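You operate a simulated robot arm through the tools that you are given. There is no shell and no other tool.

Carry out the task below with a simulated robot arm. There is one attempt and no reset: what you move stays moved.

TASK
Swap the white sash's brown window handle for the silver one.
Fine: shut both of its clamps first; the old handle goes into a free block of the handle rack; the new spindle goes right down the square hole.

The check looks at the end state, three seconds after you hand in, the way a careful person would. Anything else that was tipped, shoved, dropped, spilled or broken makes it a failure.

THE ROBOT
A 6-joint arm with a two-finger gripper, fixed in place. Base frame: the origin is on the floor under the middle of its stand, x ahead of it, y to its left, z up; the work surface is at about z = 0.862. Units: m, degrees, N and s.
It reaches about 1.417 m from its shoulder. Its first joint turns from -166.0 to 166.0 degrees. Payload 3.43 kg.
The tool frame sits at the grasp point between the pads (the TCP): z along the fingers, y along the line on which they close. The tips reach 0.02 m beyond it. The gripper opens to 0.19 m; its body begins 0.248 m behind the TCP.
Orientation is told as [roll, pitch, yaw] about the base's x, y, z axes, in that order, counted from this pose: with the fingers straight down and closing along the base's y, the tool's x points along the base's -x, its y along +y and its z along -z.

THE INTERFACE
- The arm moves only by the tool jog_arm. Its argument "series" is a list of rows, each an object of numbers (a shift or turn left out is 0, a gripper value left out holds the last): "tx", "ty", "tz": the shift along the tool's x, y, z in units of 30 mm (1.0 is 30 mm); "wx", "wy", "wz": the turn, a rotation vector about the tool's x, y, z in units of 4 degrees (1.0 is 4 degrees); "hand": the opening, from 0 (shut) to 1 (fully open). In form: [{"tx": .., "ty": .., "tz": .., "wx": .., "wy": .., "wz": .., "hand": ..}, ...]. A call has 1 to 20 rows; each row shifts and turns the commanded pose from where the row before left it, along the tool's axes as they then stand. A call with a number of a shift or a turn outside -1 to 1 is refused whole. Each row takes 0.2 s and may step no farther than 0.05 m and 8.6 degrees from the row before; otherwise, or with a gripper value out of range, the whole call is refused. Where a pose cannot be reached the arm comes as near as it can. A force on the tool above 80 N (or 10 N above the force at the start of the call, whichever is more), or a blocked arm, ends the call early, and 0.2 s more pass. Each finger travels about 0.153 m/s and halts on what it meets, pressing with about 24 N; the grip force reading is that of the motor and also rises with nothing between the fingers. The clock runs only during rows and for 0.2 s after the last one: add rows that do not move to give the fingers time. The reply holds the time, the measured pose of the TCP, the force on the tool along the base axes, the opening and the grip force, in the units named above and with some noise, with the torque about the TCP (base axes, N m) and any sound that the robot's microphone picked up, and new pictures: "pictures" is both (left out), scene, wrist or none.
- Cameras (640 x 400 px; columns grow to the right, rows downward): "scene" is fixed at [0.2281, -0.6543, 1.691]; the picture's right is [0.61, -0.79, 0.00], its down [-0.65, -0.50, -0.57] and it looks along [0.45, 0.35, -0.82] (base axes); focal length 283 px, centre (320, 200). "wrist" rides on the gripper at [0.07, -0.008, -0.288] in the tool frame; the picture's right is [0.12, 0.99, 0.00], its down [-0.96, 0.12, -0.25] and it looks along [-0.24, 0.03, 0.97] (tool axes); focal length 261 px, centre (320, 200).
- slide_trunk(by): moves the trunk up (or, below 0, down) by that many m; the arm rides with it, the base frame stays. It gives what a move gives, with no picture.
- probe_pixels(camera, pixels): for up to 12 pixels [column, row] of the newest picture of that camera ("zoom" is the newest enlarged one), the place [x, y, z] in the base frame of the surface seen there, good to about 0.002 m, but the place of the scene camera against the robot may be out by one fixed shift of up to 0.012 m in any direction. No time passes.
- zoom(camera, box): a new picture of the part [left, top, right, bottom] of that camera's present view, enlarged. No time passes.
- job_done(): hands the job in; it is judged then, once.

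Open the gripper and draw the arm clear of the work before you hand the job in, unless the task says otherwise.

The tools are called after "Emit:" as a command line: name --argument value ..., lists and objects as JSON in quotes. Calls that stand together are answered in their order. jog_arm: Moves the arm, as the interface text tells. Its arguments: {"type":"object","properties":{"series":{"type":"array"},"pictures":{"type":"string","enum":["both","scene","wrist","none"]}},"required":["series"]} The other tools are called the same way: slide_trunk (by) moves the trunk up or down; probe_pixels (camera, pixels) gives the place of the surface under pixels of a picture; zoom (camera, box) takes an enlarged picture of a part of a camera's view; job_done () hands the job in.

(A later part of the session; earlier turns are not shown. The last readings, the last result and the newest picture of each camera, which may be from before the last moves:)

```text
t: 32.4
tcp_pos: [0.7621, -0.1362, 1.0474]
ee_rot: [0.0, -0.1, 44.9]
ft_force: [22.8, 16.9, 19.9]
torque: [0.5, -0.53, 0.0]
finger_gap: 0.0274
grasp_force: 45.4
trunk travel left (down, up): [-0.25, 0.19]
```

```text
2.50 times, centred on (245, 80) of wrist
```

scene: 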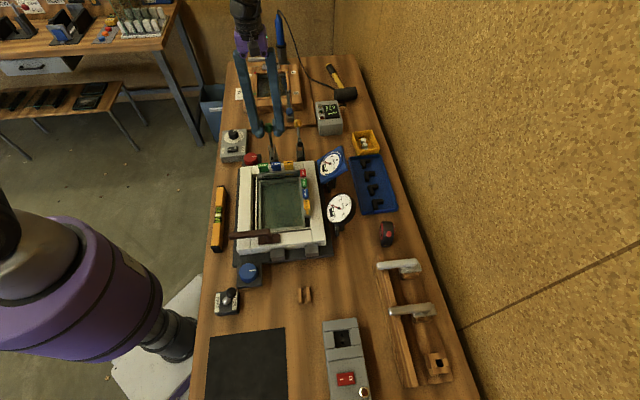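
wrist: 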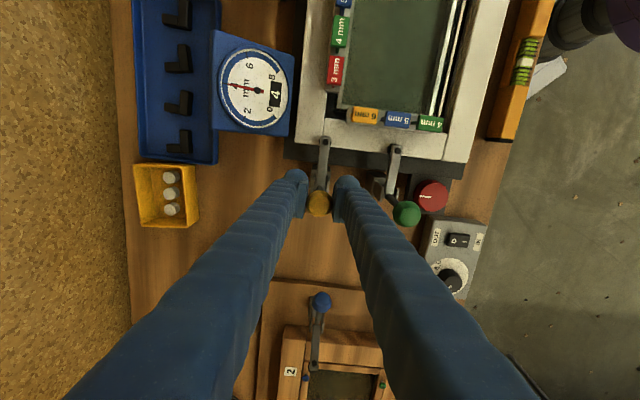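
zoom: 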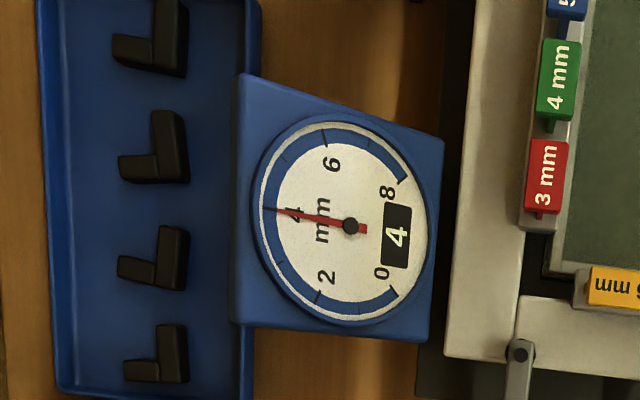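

SIDE gauge reads 4 mm with both clamps down. I release the yellow knob, lift, and check with a push from behind as before.

Emit:
jog_arm --series '[{"hand": 0.3}, {"hand": 0.3}, {"tz": -1}, {"tz": -1}, {"tx": -1, "hand": 0}, {"tx": -1}, {"tx": -0.33}, {"tz": 1}, {"tz": 1}, {"tz": 0.3}, {"tx": 0.2}, {"tx": 0.2}, {"tx": 0.1}]' --pictures "wrist"

Emit:
zoom --camera "wrist" --box '[230, 70, 400, 230]'

```text
t: 35.2
tcp_pos: [0.8005, -0.0997, 1.038]
ee_rot: [0.0, 0.0, 45.0]
ft_force: [-0.8, -1.1, 0.1]
torque: [-0.02, 0.04, 0.02]
finger_gap: 0.0
grasp_force: 24.1
trunk travel left (down, up): [-0.25, 0.19]
```

wrist: 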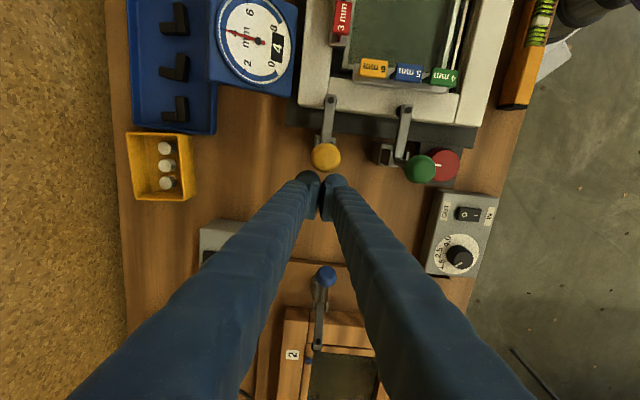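

```text
2.50 times, centred on (315, 150) of wrist
```

zoom: 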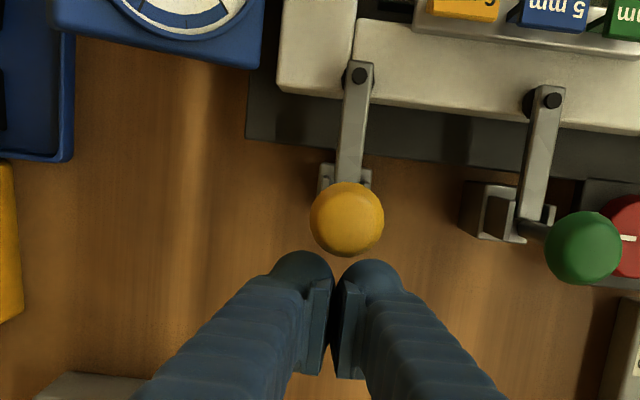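

Yellow stays shut; gentle push with small steps to confirm the stop.

Emit:
jog_arm --series '[{"tx": 0.1}, {"tx": 0.1}, {"tx": 0.07}, {"tx": 0.07}]' --pictures "none"

```text
t: 36.2
tcp_pos: [0.7917, -0.1056, 1.0375]
ee_rot: [0.0, 0.0, 44.9]
ft_force: [0.3, -0.6, 1.0]
torque: [-0.01, 0.0, 0.01]
finger_gap: 0.0
grasp_force: 23.6
trunk travel left (down, up): [-0.25, 0.19]
```

Emit:
jog_arm --series '[{"tx": 0.07}, {"tx": 0.07}, {"tx": 0.07}]' --pictures "none"

```text
t: 37.0
tcp_pos: [0.7906, -0.1082, 1.0367]
ee_rot: [-0.1, 0.0, 45.0]
ft_force: [17.0, 19.9, 2.9]
torque: [-0.26, 0.32, -0.04]
finger_gap: 0.0062
grasp_force: 34.3
trunk travel left (down, up): [-0.25, 0.19]
```

Same stop position as green (u≈0.483) with 26 N, so yellow is shut too. I back off, lift, and turn back to yaw -45° for the handle work.

Emit:
jog_arm --series '[{"tx": -0.5}, {"tx": -0.5}, {"tz": -1}, {"tz": -1}, {"tz": -1}, {"tz": -1}, {"tz": -1}, {"tz": -1}, {"tz": -1, "hand": 0.5}, {"wz": 1}, {"wz": 1}, {"wz": 1}, {"wz": 1}, {"wz": 1}, {"wz": 1}, {"wz": 1}, {"wz": 1}, {"wz": 1}, {"wz": 1}, {"wz": 1}]' --pictures "wrist"

```text
t: 41.2
tcp_pos: [0.8099, -0.0883, 1.2469]
ee_rot: [0.1, 0.1, 0.8]
ft_force: [0.0, 0.6, 0.1]
torque: [-0.02, 0.01, 0.03]
finger_gap: 0.095
grasp_force: 0.1
trunk travel left (down, up): [-0.25, 0.19]
```

wrist: 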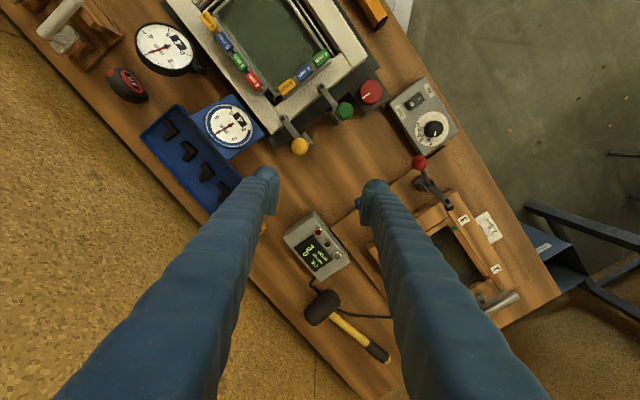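

Both clamps are shut. I finish the turn to yaw -45° and travel over the handle on the sash at z≈1.25.

Emit:
jog_arm --series '[{"wz": 1}, {"wz": 1}, {"wz": 1}, {"wz": 1}, {"wz": 1}, {"wz": 1}, {"wz": 1}, {"wz": 1}, {"wz": 1}, {"wz": 1}, {"wz": 1}, {"wz": 0.45}]' --pictures "none"

Emit:
jog_arm --series '[{"ty": -1, "tx": 0.3}, {"ty": -1, "tx": 0.3}, {"ty": -1, "tx": 0.3}, {"ty": -1, "tx": 0.3}, {"ty": -1, "tx": 0.3}, {"ty": -1, "tx": 0.3}, {"ty": -1, "tx": 0.3}, {"ty": -1, "tx": 0.3}, {"ty": -1, "tx": 0.3}, {"ty": -1, "tx": 0.3}, {"ty": -1, "tx": 0.3}, {"ty": -1, "tx": 0.3}, {"ty": -1, "tx": 0.3}, {"ty": -1, "tx": 0.3}, {"ty": -0.2}]' --pictures "both"

```text
t: 43.8
tcp_pos: [0.8088, -0.0889, 1.2465]
ee_rot: [0.1, 0.1, -44.9]
ft_force: [0.7, 0.2, 0.4]
torque: [0.0, 0.01, -0.02]
finger_gap: 0.095
grasp_force: 0.1
trunk travel left (down, up): [-0.25, 0.19]
```

```text
t: 47.0
tcp_pos: [0.4186, -0.3017, 1.2467]
ee_rot: [0.1, -0.1, -44.8]
ft_force: [-0.3, 0.0, 0.9]
torque: [0.0, 0.03, 0.03]
finger_gap: 0.0954
grasp_force: 0.0
trunk travel left (down, up): [-0.25, 0.19]
```

scene: 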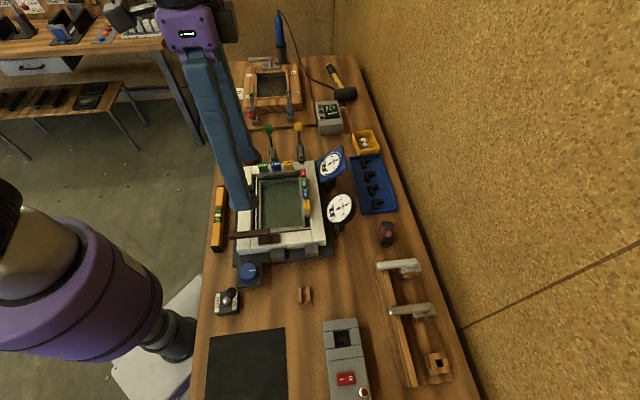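
wrist: 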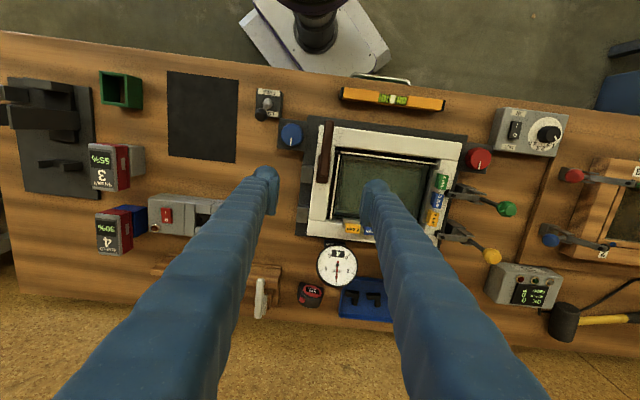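

The clamps need a sanity check from the scene camera; also I zoom on the handle area and the rack.

Emit:
zoom --camera "scene" --box '[235, 100, 325, 175]'

Emit:
zoom --camera "wrist" --box '[430, 160, 540, 280]'

Emit:
zoom --camera "wrist" --box '[260, 80, 480, 240]'

```text
5.33 times, centred on (280, 138) of scene
```

zoom: 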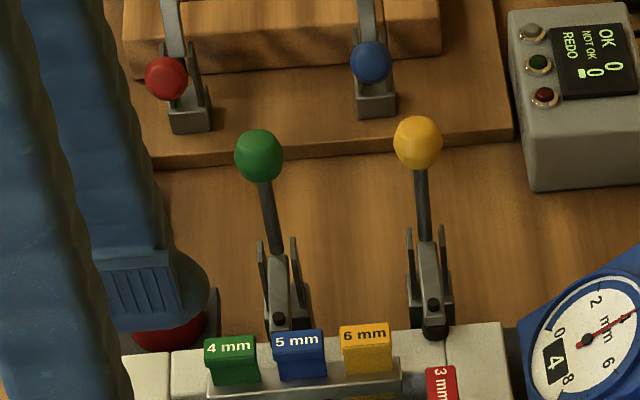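

```text
3.33 times, centred on (485, 220) of wrist
```

zoom: 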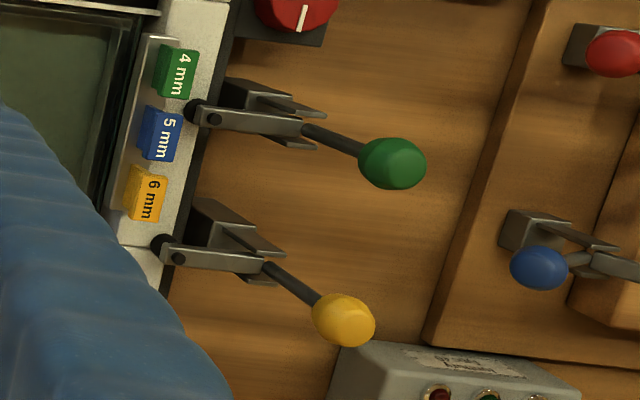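

```text
2.50 times, centred on (370, 160) of wrist
```

zoom: 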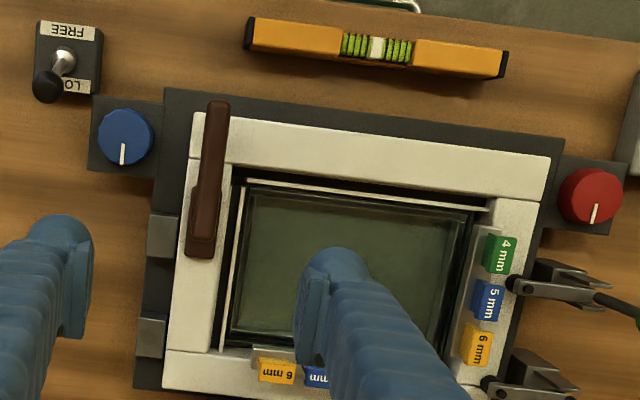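

Both clamps are clearly shut (arms level, feet on sash). Now I go down to z≈1.15 for a closer look at the brown handle.

Emit:
jog_arm --series '[{"tz": 1}, {"tz": 1}, {"tz": 1}]' --pictures "wrist"

Emit:
zoom --camera "wrist" --box '[240, 60, 400, 220]'

```text
t: 47.8
tcp_pos: [0.4182, -0.3005, 1.1575]
ee_rot: [0.0, 0.1, -44.8]
ft_force: [1.0, 0.2, -0.3]
torque: [-0.06, 0.03, -0.01]
finger_gap: 0.095
grasp_force: 0.0
trunk travel left (down, up): [-0.25, 0.19]
```

wrist: 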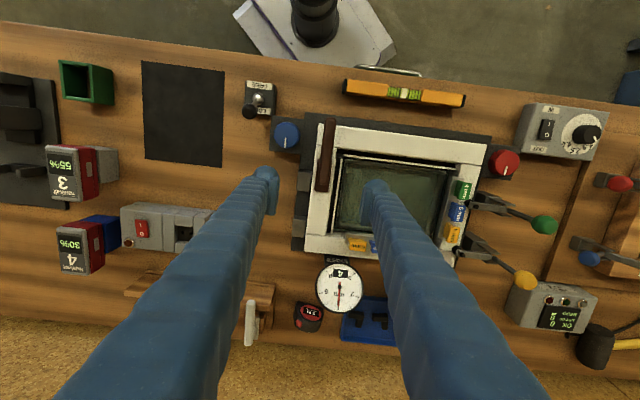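

```text
2.50 times, centred on (320, 140) of wrist
```

zoom: 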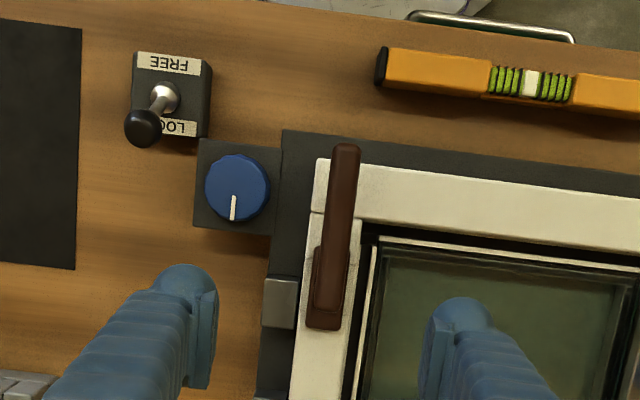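

I probe along the brown lever, its plate and the sash around it.

Emit:
probe_pixels --camera "zoom" --pixels '[[344, 152], [341, 200], [335, 260], [330, 295], [325, 320], [318, 255], [312, 315], [340, 325], [300, 350], [355, 170], [333, 170], [350, 300]]'

Emit:
zoom --camera "wrist" --box '[290, 100, 370, 210]'

```text
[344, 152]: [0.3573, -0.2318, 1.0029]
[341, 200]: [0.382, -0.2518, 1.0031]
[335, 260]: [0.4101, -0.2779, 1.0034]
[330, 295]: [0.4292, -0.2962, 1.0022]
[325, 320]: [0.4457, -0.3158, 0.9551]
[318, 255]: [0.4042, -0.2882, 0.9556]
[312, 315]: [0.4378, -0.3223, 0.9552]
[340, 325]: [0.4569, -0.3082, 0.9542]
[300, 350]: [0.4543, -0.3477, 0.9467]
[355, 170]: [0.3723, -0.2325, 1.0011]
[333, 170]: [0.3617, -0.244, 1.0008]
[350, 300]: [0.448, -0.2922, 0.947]
```

```text
3.64 times, centred on (330, 155) of wrist
```

zoom: 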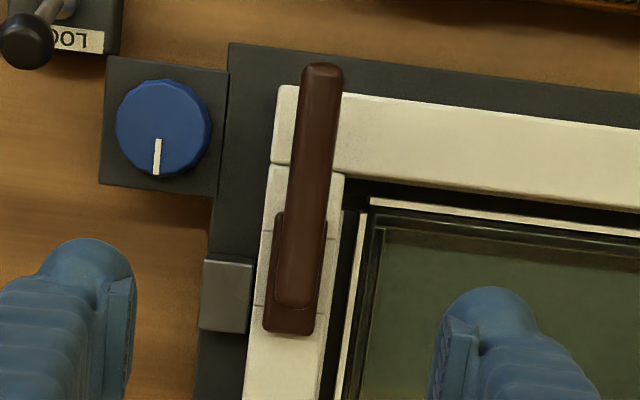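

The lever top is at z≈1.003, plate at 0.955, plate centre ≈(0.431,-0.298). Next I look at the rack: I lift a bit and move over it.

Emit:
jog_arm --series '[{"tz": -1, "hand": 1}, {"tx": -1, "ty": -0.7}, {"tx": -1, "ty": -0.7}, {"tx": -1, "ty": -0.7}, {"tx": -1, "ty": -0.7}, {"tx": -1, "ty": -0.7}, {"tx": -1, "ty": -0.7}, {"tx": -1, "ty": -0.7}, {"tx": -1, "ty": -0.7}, {"tx": -1, "ty": -0.7}, {"tx": -1, "ty": -0.7}, {"tx": -1, "ty": -0.7}, {"tx": -1, "ty": -0.7}, {"tx": -0.5, "ty": -0.7}]' --pictures "both"

Emit:
zoom --camera "wrist" --box '[220, 80, 420, 260]'

```text
t: 50.8
tcp_pos: [0.4934, -0.7605, 1.1866]
ee_rot: [0.0, -0.1, -44.8]
ft_force: [0.5, 0.2, -0.2]
torque: [0.03, -0.03, -0.01]
finger_gap: 0.1899
grasp_force: 0.0
trunk travel left (down, up): [-0.25, 0.19]
```

scene: 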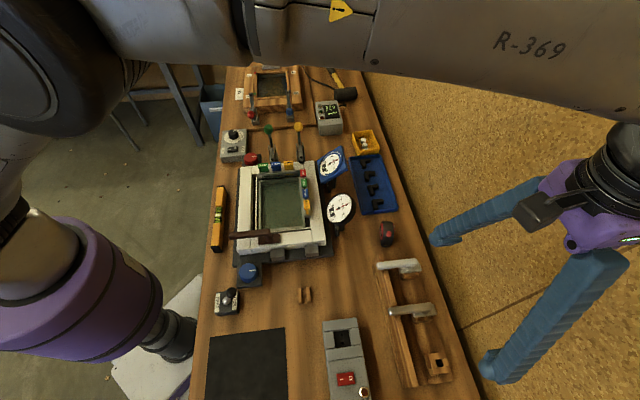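
wrist: 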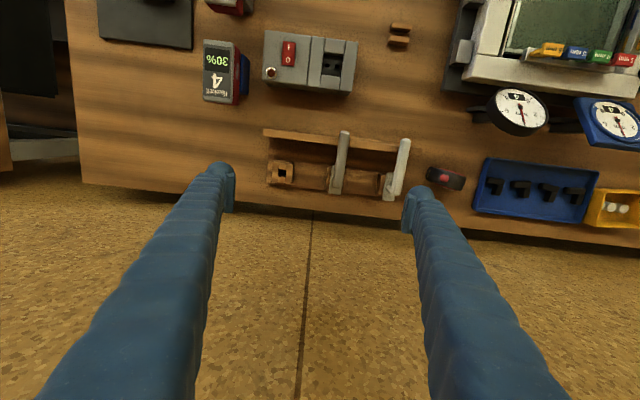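

```text
2.22 times, centred on (320, 170) of wrist
```

zoom: 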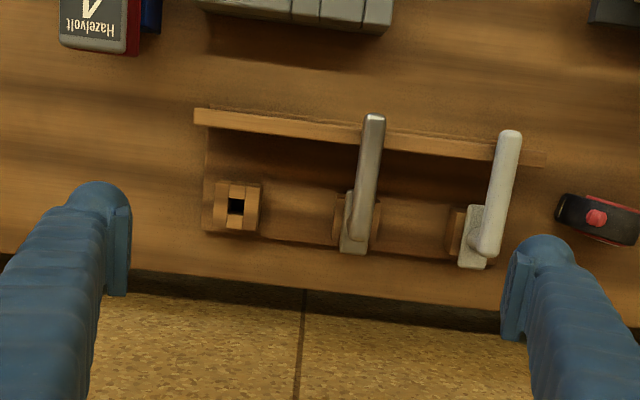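

The rack has a white handle (right), a metallic silver one (middle) and a free block with a square hole (left, (283,173)). I zoom in and probe.

Emit:
zoom --camera "wrist" --box '[255, 120, 355, 210]'

Emit:
probe_pixels --camera "wrist" --pixels '[[283, 173], [283, 166], [275, 173], [292, 173], [283, 181], [345, 135], [343, 150], [340, 170], [336, 185], [333, 191], [270, 132], [400, 150]]'

```text
4.44 times, centred on (305, 165) of wrist
```

zoom: 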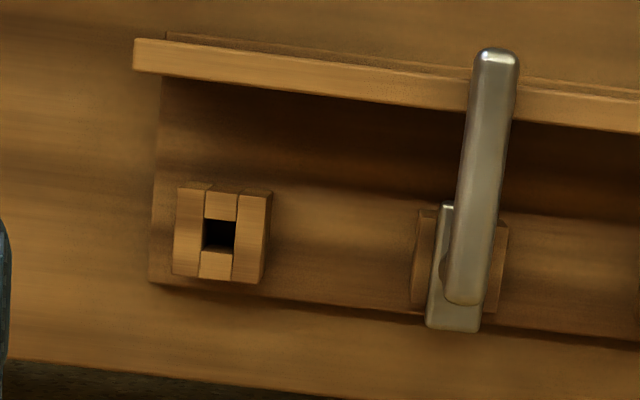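

```text
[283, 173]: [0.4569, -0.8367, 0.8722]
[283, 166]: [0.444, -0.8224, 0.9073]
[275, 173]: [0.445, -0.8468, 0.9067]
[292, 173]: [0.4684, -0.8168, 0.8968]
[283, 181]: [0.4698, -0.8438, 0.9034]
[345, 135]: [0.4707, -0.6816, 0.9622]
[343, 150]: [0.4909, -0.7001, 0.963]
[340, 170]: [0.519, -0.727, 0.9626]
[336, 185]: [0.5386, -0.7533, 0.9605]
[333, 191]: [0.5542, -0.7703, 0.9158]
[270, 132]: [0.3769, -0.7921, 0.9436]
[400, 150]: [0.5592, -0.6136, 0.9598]
```

Block tops ≈0.906, silver plate top 0.916, lever top 0.9625, rail top 0.944 – same build as the brown one (48 mm from plate to lever top). I lower to z≈1.06 for finer measurements.

Emit:
jog_arm --series '[{"tz": 1}, {"tz": 1}, {"tz": 1}, {"tz": 1}, {"tz": 0.2}]' --pictures "wrist"

Emit:
zoom --camera "wrist" --box '[240, 80, 400, 200]'

```text
t: 52.0
tcp_pos: [0.4924, -0.7603, 1.061]
ee_rot: [-0.1, 0.0, -44.8]
ft_force: [0.2, -0.1, 0.0]
torque: [0.01, 0.0, 0.0]
finger_gap: 0.1899
grasp_force: 0.1
trunk travel left (down, up): [-0.25, 0.19]
```

wrist: 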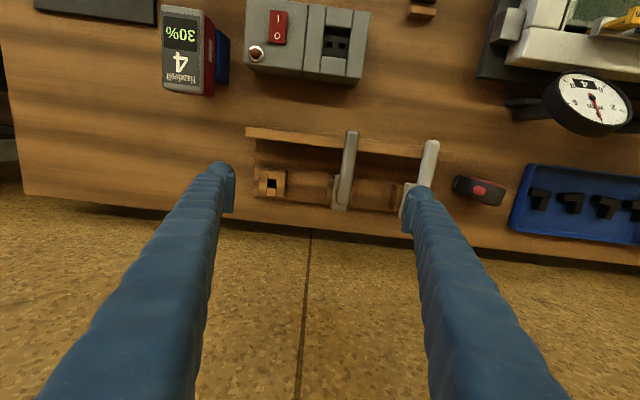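

```text
3.33 times, centred on (320, 140) of wrist
```

zoom: 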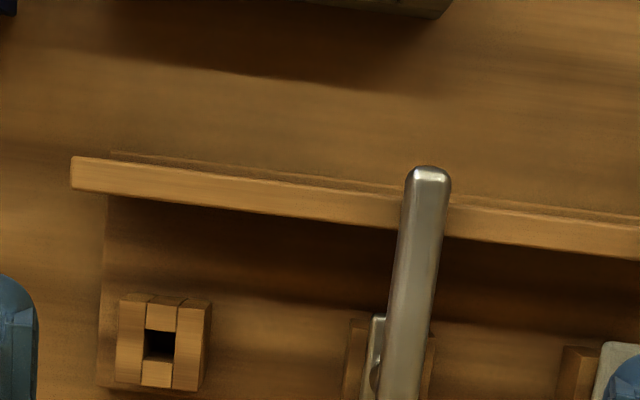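

I zoom on the free block alone and on the silver handle to probe corners accurately.

Emit:
zoom --camera "wrist" --box '[250, 160, 298, 205]'

Emit:
probe_pixels --camera "wrist" --pixels '[[350, 135], [349, 150], [347, 165], [344, 185], [341, 200], [340, 207], [434, 145], [430, 165], [426, 185], [260, 131], [300, 138], [420, 157]]'

```text
8.89 times, centred on (274, 182) of wrist
```

zoom: 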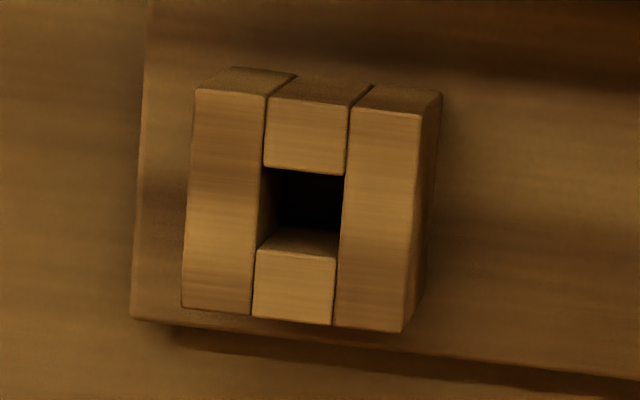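

```text
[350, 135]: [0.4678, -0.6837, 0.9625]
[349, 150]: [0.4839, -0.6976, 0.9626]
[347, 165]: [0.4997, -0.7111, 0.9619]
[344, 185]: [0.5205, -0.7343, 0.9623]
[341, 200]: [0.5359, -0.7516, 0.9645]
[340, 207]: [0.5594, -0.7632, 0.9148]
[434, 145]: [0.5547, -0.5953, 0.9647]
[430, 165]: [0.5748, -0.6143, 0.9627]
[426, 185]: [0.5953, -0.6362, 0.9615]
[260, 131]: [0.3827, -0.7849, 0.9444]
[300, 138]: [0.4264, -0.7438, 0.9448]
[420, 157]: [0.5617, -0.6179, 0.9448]
```

Probing the free block's top corners and hole edges in the zoom.

Emit:
probe_pixels --camera "zoom" --pixels '[[200, 95], [190, 300], [415, 118], [400, 325], [268, 165], [340, 170], [260, 255], [333, 260], [230, 200], [375, 220], [305, 130], [295, 290]]'

Emit:
probe_pixels --camera "zoom" --pixels '[[305, 205], [150, 310], [200, 140], [195, 250], [412, 150], [404, 290], [250, 200], [358, 215], [308, 112], [293, 312], [308, 160], [297, 262]]'

```text
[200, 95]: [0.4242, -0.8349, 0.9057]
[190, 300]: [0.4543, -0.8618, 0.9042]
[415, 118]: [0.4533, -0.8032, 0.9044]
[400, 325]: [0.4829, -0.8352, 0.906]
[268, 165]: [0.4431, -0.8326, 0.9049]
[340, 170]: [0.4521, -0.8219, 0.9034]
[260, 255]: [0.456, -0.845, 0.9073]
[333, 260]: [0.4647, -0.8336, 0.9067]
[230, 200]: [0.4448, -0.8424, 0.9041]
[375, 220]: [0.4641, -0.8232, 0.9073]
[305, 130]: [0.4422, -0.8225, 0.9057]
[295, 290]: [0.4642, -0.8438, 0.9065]
```

```text
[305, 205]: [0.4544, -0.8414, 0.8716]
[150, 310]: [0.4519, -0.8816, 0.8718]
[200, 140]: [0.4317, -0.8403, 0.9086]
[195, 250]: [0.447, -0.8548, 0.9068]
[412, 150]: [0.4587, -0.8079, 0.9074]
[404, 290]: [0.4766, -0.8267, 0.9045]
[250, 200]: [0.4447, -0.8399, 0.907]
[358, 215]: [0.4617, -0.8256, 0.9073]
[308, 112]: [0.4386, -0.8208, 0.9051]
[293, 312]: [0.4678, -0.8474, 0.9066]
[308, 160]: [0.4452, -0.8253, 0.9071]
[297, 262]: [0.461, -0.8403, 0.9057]
```

I zoom onto the silver handle's block and plate, then the white one's, for comparison.

Emit:
zoom --camera "wrist" --box '[318, 165, 374, 215]'

Emit:
probe_pixels --camera "zoom" --pixels '[[300, 200], [320, 100], [280, 300]]'

```text
8.00 times, centred on (346, 190) of wrist
```

zoom: 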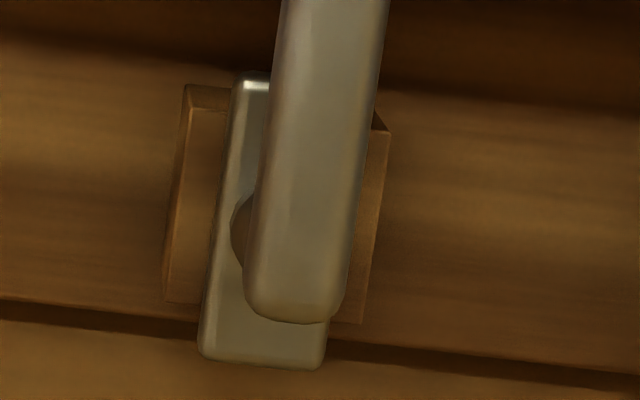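

```text
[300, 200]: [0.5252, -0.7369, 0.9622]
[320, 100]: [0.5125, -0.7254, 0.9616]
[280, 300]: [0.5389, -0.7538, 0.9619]
```

The free block's hole centre is ≈(0.454,-0.833), hole ≈16 mm wide, silver spindle ≈(0.538,-0.749), spacing ≈0.12. All levers lie along yaw ≈-45°. I now travel back over the brown lever at (0.408,-0.278), ~30 mm from its spindle.

Emit:
jog_arm --series '[{"tz": -1}, {"tz": -1}, {"tz": -1}, {"tx": 0.952, "ty": 0.675, "hand": 0.32}, {"tx": 0.952, "ty": 0.675}, {"tx": 0.952, "ty": 0.675}, {"tx": 0.952, "ty": 0.675}, {"tx": 0.952, "ty": 0.675}, {"tx": 0.952, "ty": 0.675}, {"tx": 0.952, "ty": 0.675}, {"tx": 0.952, "ty": 0.675}, {"tx": 0.952, "ty": 0.675}, {"tx": 0.952, "ty": 0.675}, {"tx": 0.952, "ty": 0.675}, {"tx": 0.952, "ty": 0.675}, {"tx": 0.952, "ty": 0.675}, {"tx": 0.952, "ty": 0.675}, {"tz": 1}, {"tz": 1}, {"tz": 0.7}]' --pictures "wrist"

Emit:
zoom --camera "wrist" --box '[250, 120, 390, 230]'

```text
t: 56.2
tcp_pos: [0.4067, -0.278, 1.07]
ee_rot: [-0.1, 0.1, -44.8]
ft_force: [-0.2, 0.6, 0.9]
torque: [-0.03, 0.03, 0.02]
finger_gap: 0.0608
grasp_force: 0.2
trunk travel left (down, up): [-0.25, 0.19]
```

wrist: 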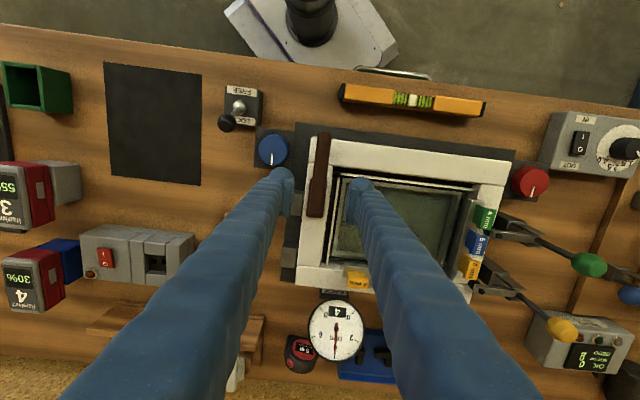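

```text
3.64 times, centred on (320, 175) of wrist
```

zoom: 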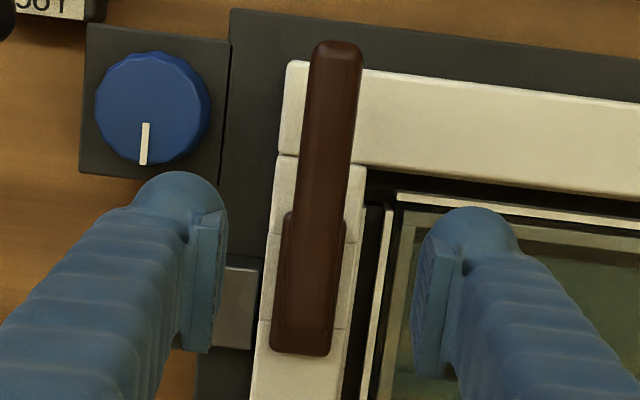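

The lever lies centred between the pads; the TCP is ~31 mm from the spindle. I descend to z≈0.994 and then close.

Emit:
jog_arm --series '[{"tz": 0.9}, {"tz": 0.9}, {"tz": 0.73}]' --pictures "both"

Emit:
zoom --camera "scene" --box '[190, 170, 330, 290]'

```text
t: 57.0
tcp_pos: [0.407, -0.2756, 0.9942]
ee_rot: [0.0, 0.0, -44.9]
ft_force: [-0.6, -1.1, 0.3]
torque: [-0.02, 0.0, -0.01]
finger_gap: 0.0608
grasp_force: 0.1
trunk travel left (down, up): [-0.25, 0.19]
```

scene: 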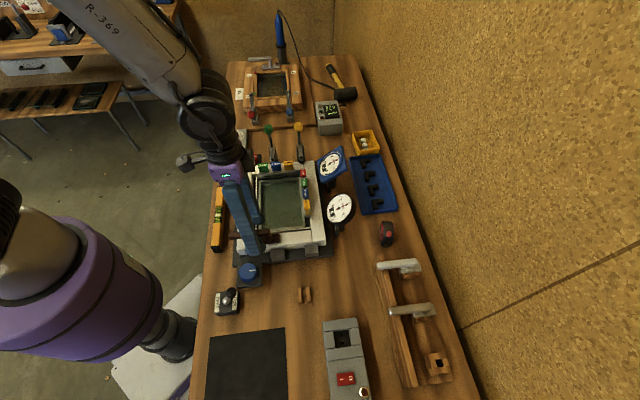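
wrist: 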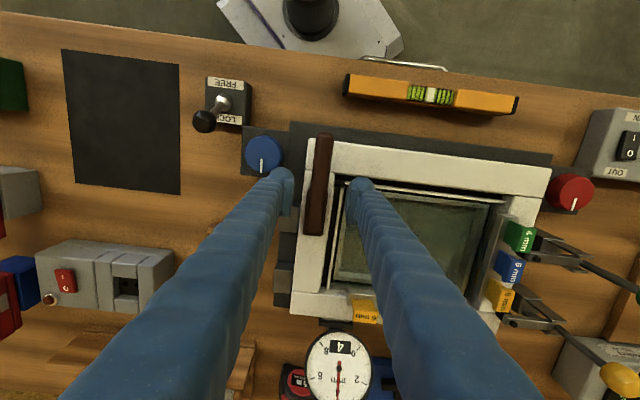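

```text
3.33 times, centred on (260, 230) of scene
```

zoom: 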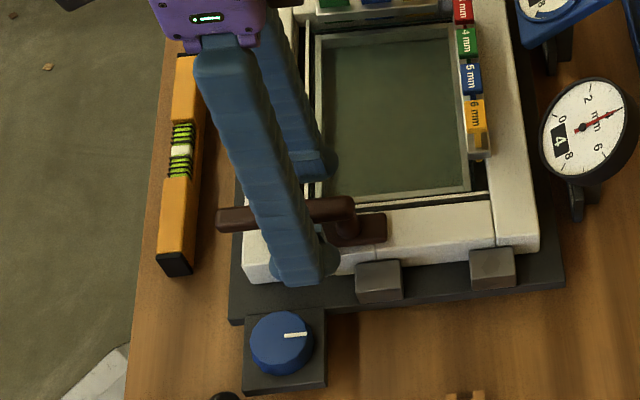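

Fingers straddle the lever well clear of the neck. I close the gripper.

Emit:
jog_arm --series '[{"hand": 0}, {"hand": 0}, {"hand": 0}, {"hand": 0}]' --pictures "wrist"

```text
t: 58.0
tcp_pos: [0.4063, -0.276, 0.9948]
ee_rot: [0.0, 0.0, -44.8]
ft_force: [-2.0, -0.4, 2.0]
torque: [-0.01, 0.07, -0.1]
finger_gap: 0.0192
grasp_force: 24.0
trunk travel left (down, up): [-0.25, 0.19]
```

wrist: 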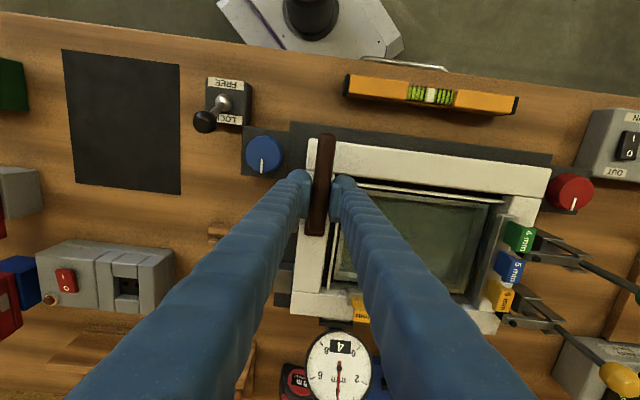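

Gripped (19.2 mm, side forces ~2 N, so it is centred). I take two still readings to average the pose for later reference.

Emit:
jog_arm --series '[{"hand": 0}]' --pictures "none"

Emit:
jog_arm --series '[{"hand": 0}]' --pictures "none"

Emit:
jog_arm --series '[{"hand": 0}]' --pictures "none"

Emit:
jog_arm --series '[{"hand": 0}]' --pictures "none"

```text
t: 58.4
tcp_pos: [0.4077, -0.2764, 0.9957]
ee_rot: [-0.1, 0.0, -44.8]
ft_force: [-2.2, 0.0, 0.5]
torque: [0.0, 0.08, -0.08]
finger_gap: 0.0189
grasp_force: 24.1
trunk travel left (down, up): [-0.25, 0.19]
```

```text
t: 58.8
tcp_pos: [0.4065, -0.276, 0.9956]
ee_rot: [0.0, 0.0, -44.9]
ft_force: [-2.4, -0.1, 0.8]
torque: [0.0, 0.08, -0.03]
finger_gap: 0.019
grasp_force: 24.1
trunk travel left (down, up): [-0.25, 0.19]
```

```text
t: 59.2
tcp_pos: [0.4076, -0.276, 0.9957]
ee_rot: [-0.1, 0.0, -44.8]
ft_force: [-2.4, 1.1, 0.7]
torque: [0.02, 0.1, -0.03]
finger_gap: 0.0189
grasp_force: 24.2
trunk travel left (down, up): [-0.25, 0.19]
```

```text
t: 59.6
tcp_pos: [0.4069, -0.2755, 0.9968]
ee_rot: [0.0, -0.1, -44.8]
ft_force: [-1.6, -0.1, 0.3]
torque: [0.04, 0.09, -0.07]
finger_gap: 0.0189
grasp_force: 23.9
trunk travel left (down, up): [-0.25, 0.19]
```

Reference pose for the brown handle in the sash: (0.4070,-0.2759,0.9955). Now I lift slowly straight up.

Emit:
jog_arm --series '[{"tz": -0.15}, {"tz": -0.15}, {"tz": -0.15}, {"tz": -0.15}]' --pictures "wrist"

```text
t: 60.6
tcp_pos: [0.4078, -0.2771, 1.0127]
ee_rot: [0.0, 0.0, -44.7]
ft_force: [-3.2, 3.4, -1.7]
torque: [0.24, 0.25, -0.01]
finger_gap: 0.019
grasp_force: 24.2
trunk travel left (down, up): [-0.25, 0.19]
```

wrist: 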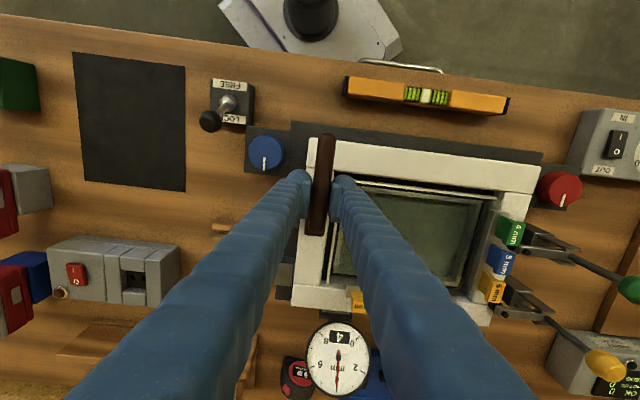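

It comes up easily (≈2 N). I keep lifting to z≈1.10 and look from the scene camera.

Emit:
jog_arm --series '[{"tz": -0.25}, {"tz": -0.25}, {"tz": -0.25}, {"tz": -0.5}, {"tz": -0.5}, {"tz": -0.5}, {"tz": -0.75}]' --pictures "both"

Emit:
zoom --camera "scene" --box '[190, 130, 350, 290]'

Emit:
zoom --camera "wrist" --box '[250, 120, 390, 250]'

```text
t: 62.2
tcp_pos: [0.4069, -0.2774, 1.1022]
ee_rot: [0.0, 0.0, -44.8]
ft_force: [-0.8, 0.8, -2.1]
torque: [-0.01, -0.04, 0.0]
finger_gap: 0.0192
grasp_force: 24.6
trunk travel left (down, up): [-0.25, 0.19]
```

scene: 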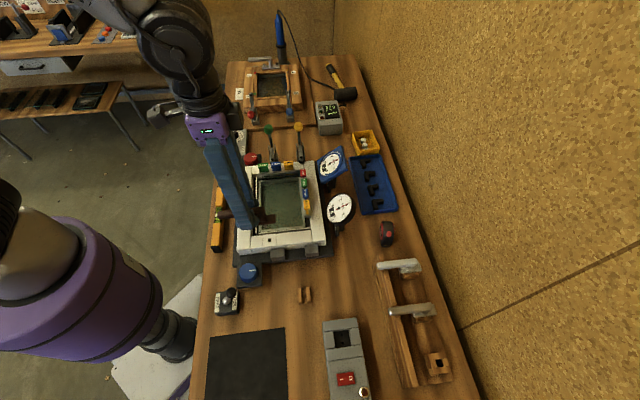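
wrist: 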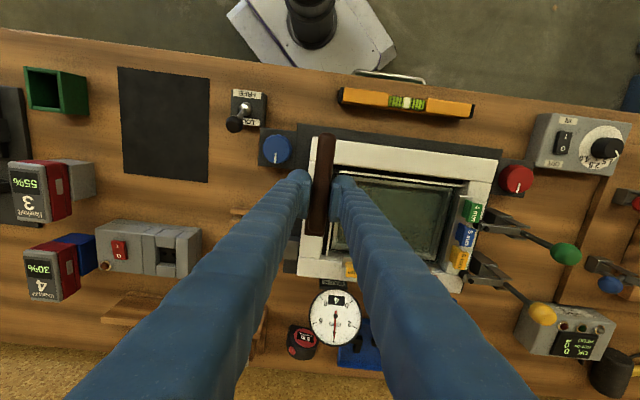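

```text
2.50 times, centred on (270, 210) of scene
```

zoom: 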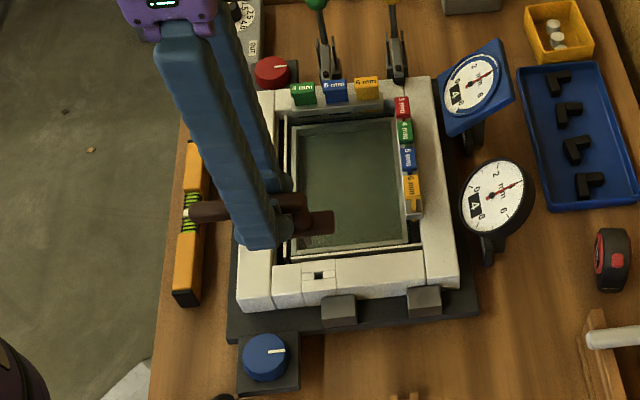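

```text
3.08 times, centred on (320, 185) of wrist
```

zoom: 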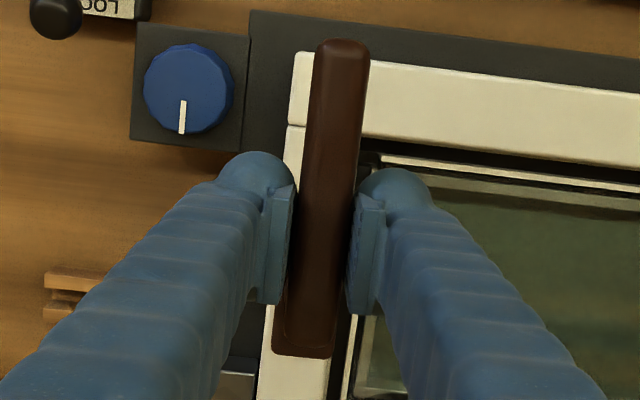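

The handle is out; the sash's square hole shows at (269,240) in the scene. I zoom on the carried handle to see its spindle.

Emit:
zoom --camera "scene" --box '[235, 195, 300, 255]'

Emit:
probe_pixels --camera "zoom" --pixels '[[350, 330], [280, 120]]'

```text
6.67 times, centred on (268, 225) of scene
```

zoom: 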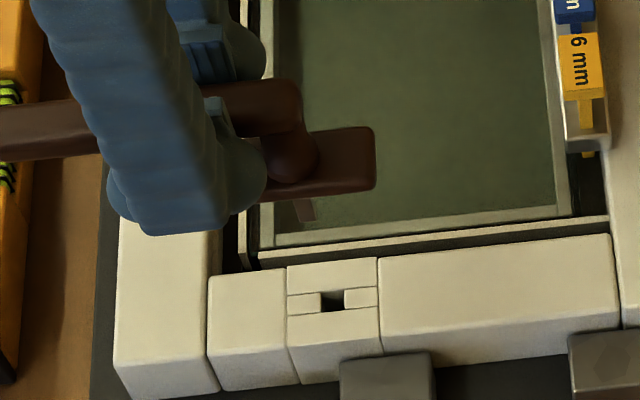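

```text
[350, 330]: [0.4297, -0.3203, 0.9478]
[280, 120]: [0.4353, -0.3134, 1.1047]
```

The spindle stub is visible below the plate (~30 mm long, ~8 mm square), and the sash hole is ~10 mm. I carry the brown handle at z≈1.13 to above the free block (TCP target (0.431,-0.811)).

Emit:
jog_arm --series '[{"tz": -0.9}, {"tx": -0.9366, "ty": -0.8607}, {"tx": -0.9366, "ty": -0.8607}, {"tx": -0.9366, "ty": -0.8607}, {"tx": -0.9366, "ty": -0.8607}, {"tx": -0.9366, "ty": -0.8607}, {"tx": -0.9366, "ty": -0.8607}, {"tx": -0.9366, "ty": -0.8607}, {"tx": -0.9366, "ty": -0.8607}, {"tx": -0.9366, "ty": -0.8607}, {"tx": -0.9366, "ty": -0.8607}, {"tx": -0.9366, "ty": -0.8607}, {"tx": -0.9366, "ty": -0.8607}, {"tx": -0.9366, "ty": -0.8607}, {"tx": -0.9366, "ty": -0.8607}]' --pictures "both"

Emit:
zoom --camera "scene" --box '[370, 250, 480, 400]'

```text
t: 65.4
tcp_pos: [0.4332, -0.8113, 1.1298]
ee_rot: [-0.1, 0.1, -44.8]
ft_force: [-0.3, -0.1, -2.9]
torque: [0.02, 0.0, -0.01]
finger_gap: 0.0191
grasp_force: 24.2
trunk travel left (down, up): [-0.25, 0.19]
```

scene: 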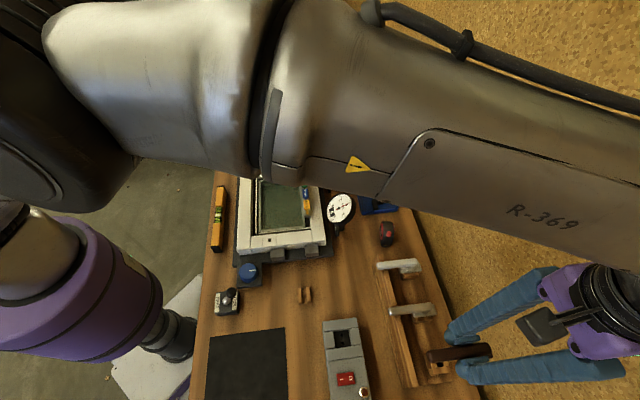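
wrist: 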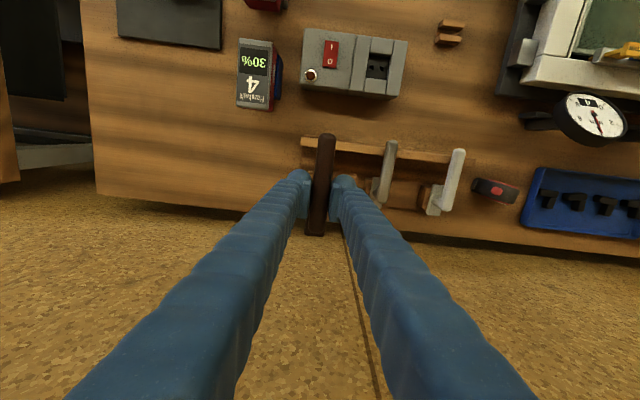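

```text
2.67 times, centred on (425, 325) of scene
```

zoom: 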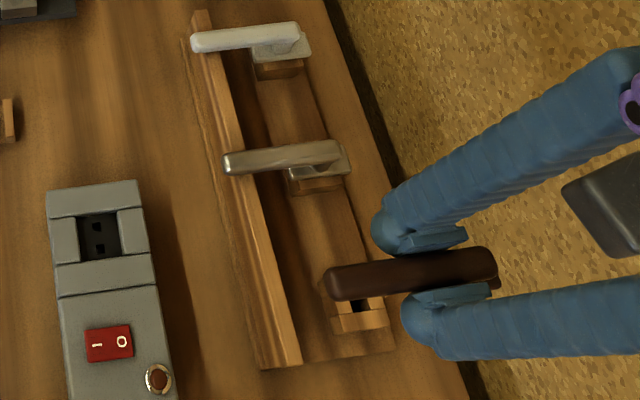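

I descend to z≈1.01 (spindle tip just above the block) and look again.

Emit:
jog_arm --series '[{"tz": 1}, {"tz": 1}, {"tz": 1}, {"tz": 0.5}, {"tz": 0.5}]' --pictures "both"

Emit:
zoom --camera "scene" --box '[390, 310, 480, 400]'

Emit:
zoom --camera "wrist" --box '[270, 110, 400, 250]'

```text
t: 66.6
tcp_pos: [0.4318, -0.8116, 1.0094]
ee_rot: [0.0, 0.1, -44.8]
ft_force: [0.5, 0.4, -1.4]
torque: [-0.03, 0.04, 0.01]
finger_gap: 0.019
grasp_force: 24.0
trunk travel left (down, up): [-0.25, 0.19]
```

scene: 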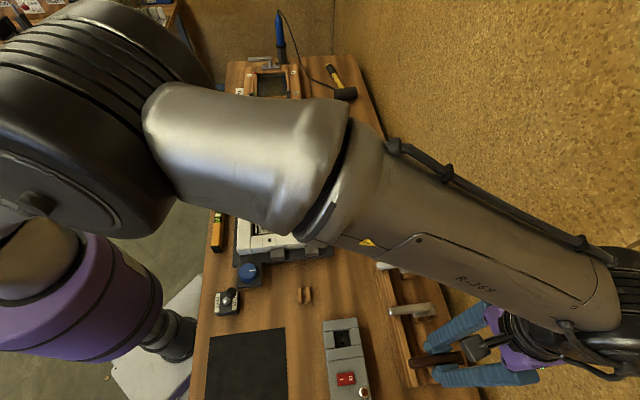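
wrist: 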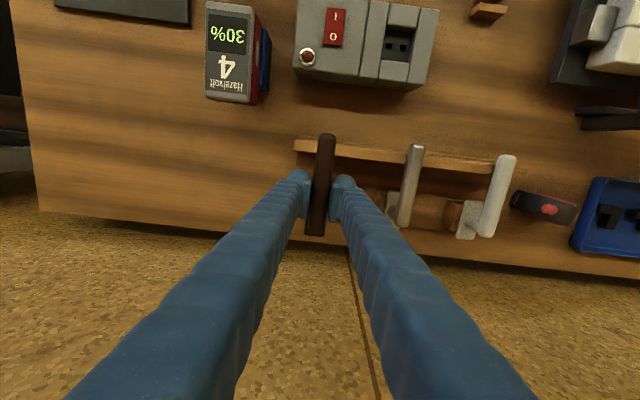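

```text
4.44 times, centred on (435, 355) of scene
```

zoom: 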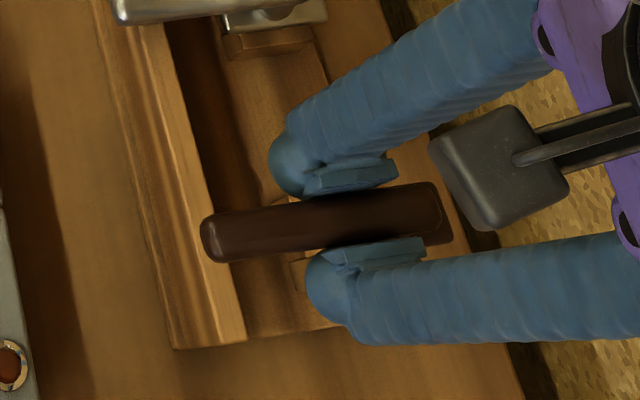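

```text
2.86 times, centred on (335, 180) of wrist
```

zoom: 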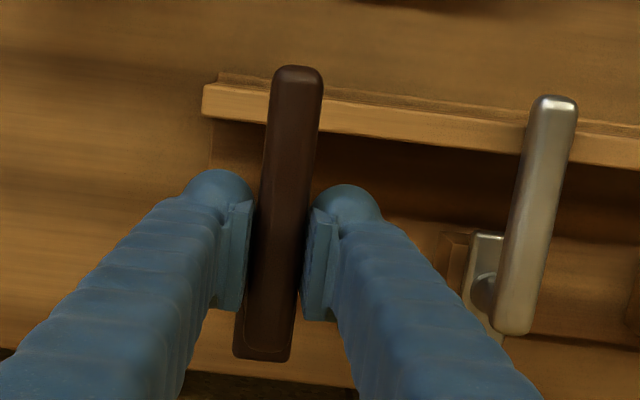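

Geometry relative to the silver handle (lever end offset ≈-0.042, lateral ≈0.121) agrees with being right over the free hole. I descend slowly, watching the force.

Emit:
jog_arm --series '[{"tz": 0.25}, {"tz": 0.25}, {"tz": 0.25}, {"tz": 0.25}, {"tz": 0.2}]' --pictures "none"

```text
t: 67.8
tcp_pos: [0.4316, -0.8117, 0.9731]
ee_rot: [0.0, 0.0, -44.7]
ft_force: [0.2, -0.3, -2.7]
torque: [0.01, 0.02, 0.0]
finger_gap: 0.0191
grasp_force: 23.5
trunk travel left (down, up): [-0.25, 0.19]
```

No contact force, so the spindle is inside the hole. I continue in smaller steps toward the seat (z≈0.956).

Emit:
jog_arm --series '[{"tz": 0.15}, {"tz": 0.15}, {"tz": 0.1}, {"tz": 0.05}]' --pictures "both"

Emit:
zoom --camera "scene" --box '[390, 310, 480, 400]'

Emit:
zoom --camera "wrist" --box '[270, 110, 400, 250]'

```text
t: 68.8
tcp_pos: [0.4322, -0.8116, 0.96]
ee_rot: [-0.1, 0.2, -44.7]
ft_force: [0.0, -0.8, -2.5]
torque: [0.02, -0.01, -0.01]
finger_gap: 0.0193
grasp_force: 24.0
trunk travel left (down, up): [-0.25, 0.19]
```

scene: 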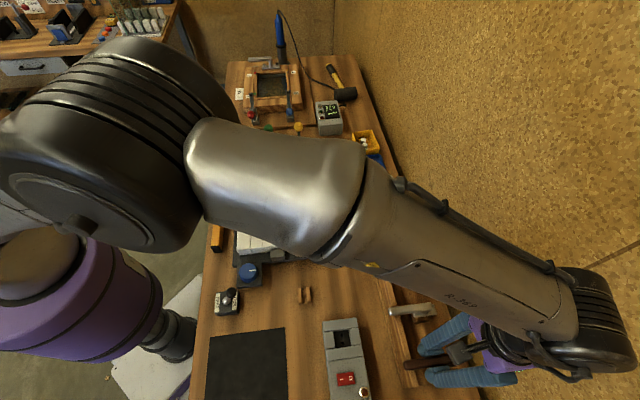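
wrist: 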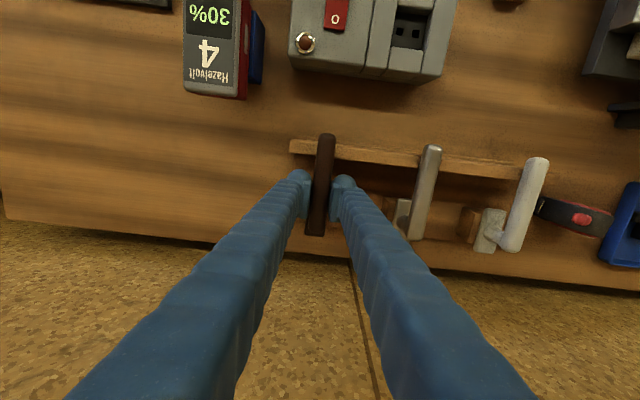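

```text
4.44 times, centred on (435, 355) of scene
```

zoom: 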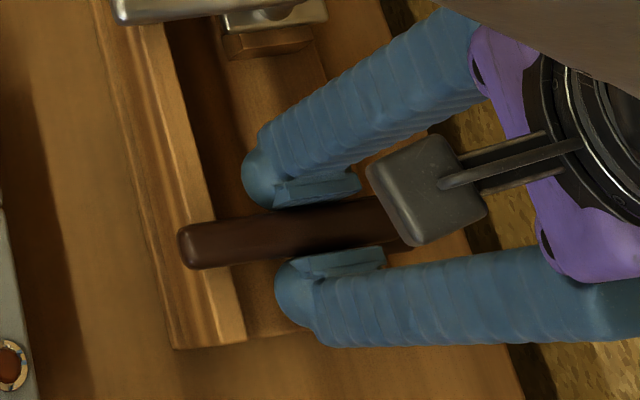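

```text
2.86 times, centred on (335, 180) of wrist
```

zoom: 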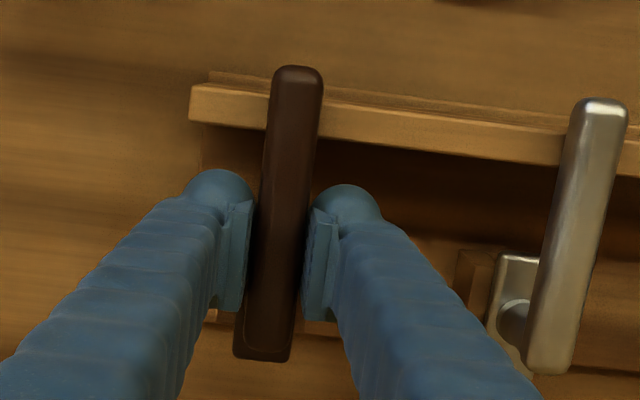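

Brown lever's tip (298,67) and end line up with the silver one's. I lower in 1.5 mm steps until it seats.

Emit:
jog_arm --series '[{"tz": 0.05}, {"tz": 0.05}]' --pictures "none"

Emit:
jog_arm --series '[{"tz": 0.05}]' --pictures "none"

```text
t: 69.4
tcp_pos: [0.4309, -0.8117, 0.9576]
ee_rot: [0.0, 0.0, -44.9]
ft_force: [-0.1, 0.8, -2.3]
torque: [0.01, 0.0, 0.0]
finger_gap: 0.019
grasp_force: 23.9
trunk travel left (down, up): [-0.25, 0.19]
```

```text
t: 69.8
tcp_pos: [0.4322, -0.811, 0.9555]
ee_rot: [0.0, 0.0, -44.8]
ft_force: [0.3, 0.7, -3.6]
torque: [0.04, 0.02, 0.01]
finger_gap: 0.0189
grasp_force: 23.8
trunk travel left (down, up): [-0.25, 0.19]
```

Emit:
jog_arm --series '[{"tz": 0.04}]' --pictures "none"

Emit:
jog_arm --series '[{"tz": 0.04}]' --pictures "none"

```text
t: 70.2
tcp_pos: [0.4332, -0.8107, 0.9556]
ee_rot: [0.0, -0.1, -44.8]
ft_force: [-1.3, -0.4, 7.7]
torque: [0.37, 0.34, 0.0]
finger_gap: 0.0193
grasp_force: 24.0
trunk travel left (down, up): [-0.25, 0.19]
```

```text
t: 70.6
tcp_pos: [0.4318, -0.8118, 0.9547]
ee_rot: [-0.2, -0.2, -44.8]
ft_force: [0.0, 2.7, 18.5]
torque: [0.06, 0.07, 0.03]
finger_gap: 0.0191
grasp_force: 23.6
trunk travel left (down, up): [-0.25, 0.19]
```

Seated: 18.5 N upward at z≈0.955 and the torque levelled out. I relieve the push slightly and open the gripper to about 60 mm.

Emit:
jog_arm --series '[{"tz": -0.05}, {"hand": 0.32}, {"hand": 0.32}, {"hand": 0.32}]' --pictures "wrist"

Emit:
zoom --camera "wrist" --box '[270, 110, 400, 250]'

```text
t: 71.6
tcp_pos: [0.4329, -0.8102, 0.9527]
ee_rot: [0.1, 0.0, -44.9]
ft_force: [0.6, 0.8, 0.6]
torque: [0.05, -0.02, -0.02]
finger_gap: 0.0609
grasp_force: 0.1
trunk travel left (down, up): [-0.25, 0.19]
```

wrist: 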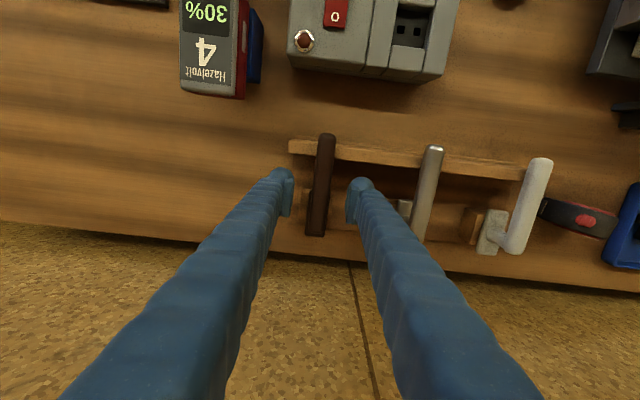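

```text
2.86 times, centred on (335, 180) of wrist
```

zoom: 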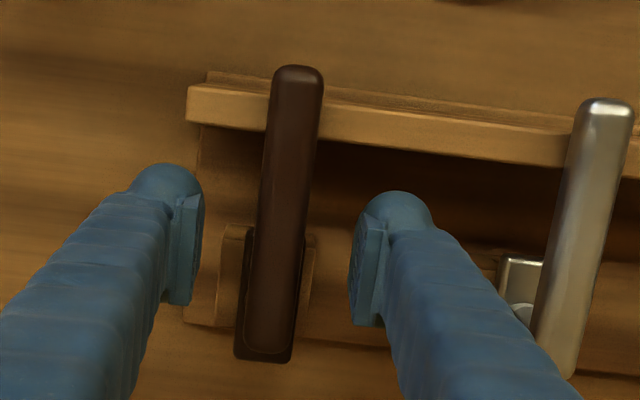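

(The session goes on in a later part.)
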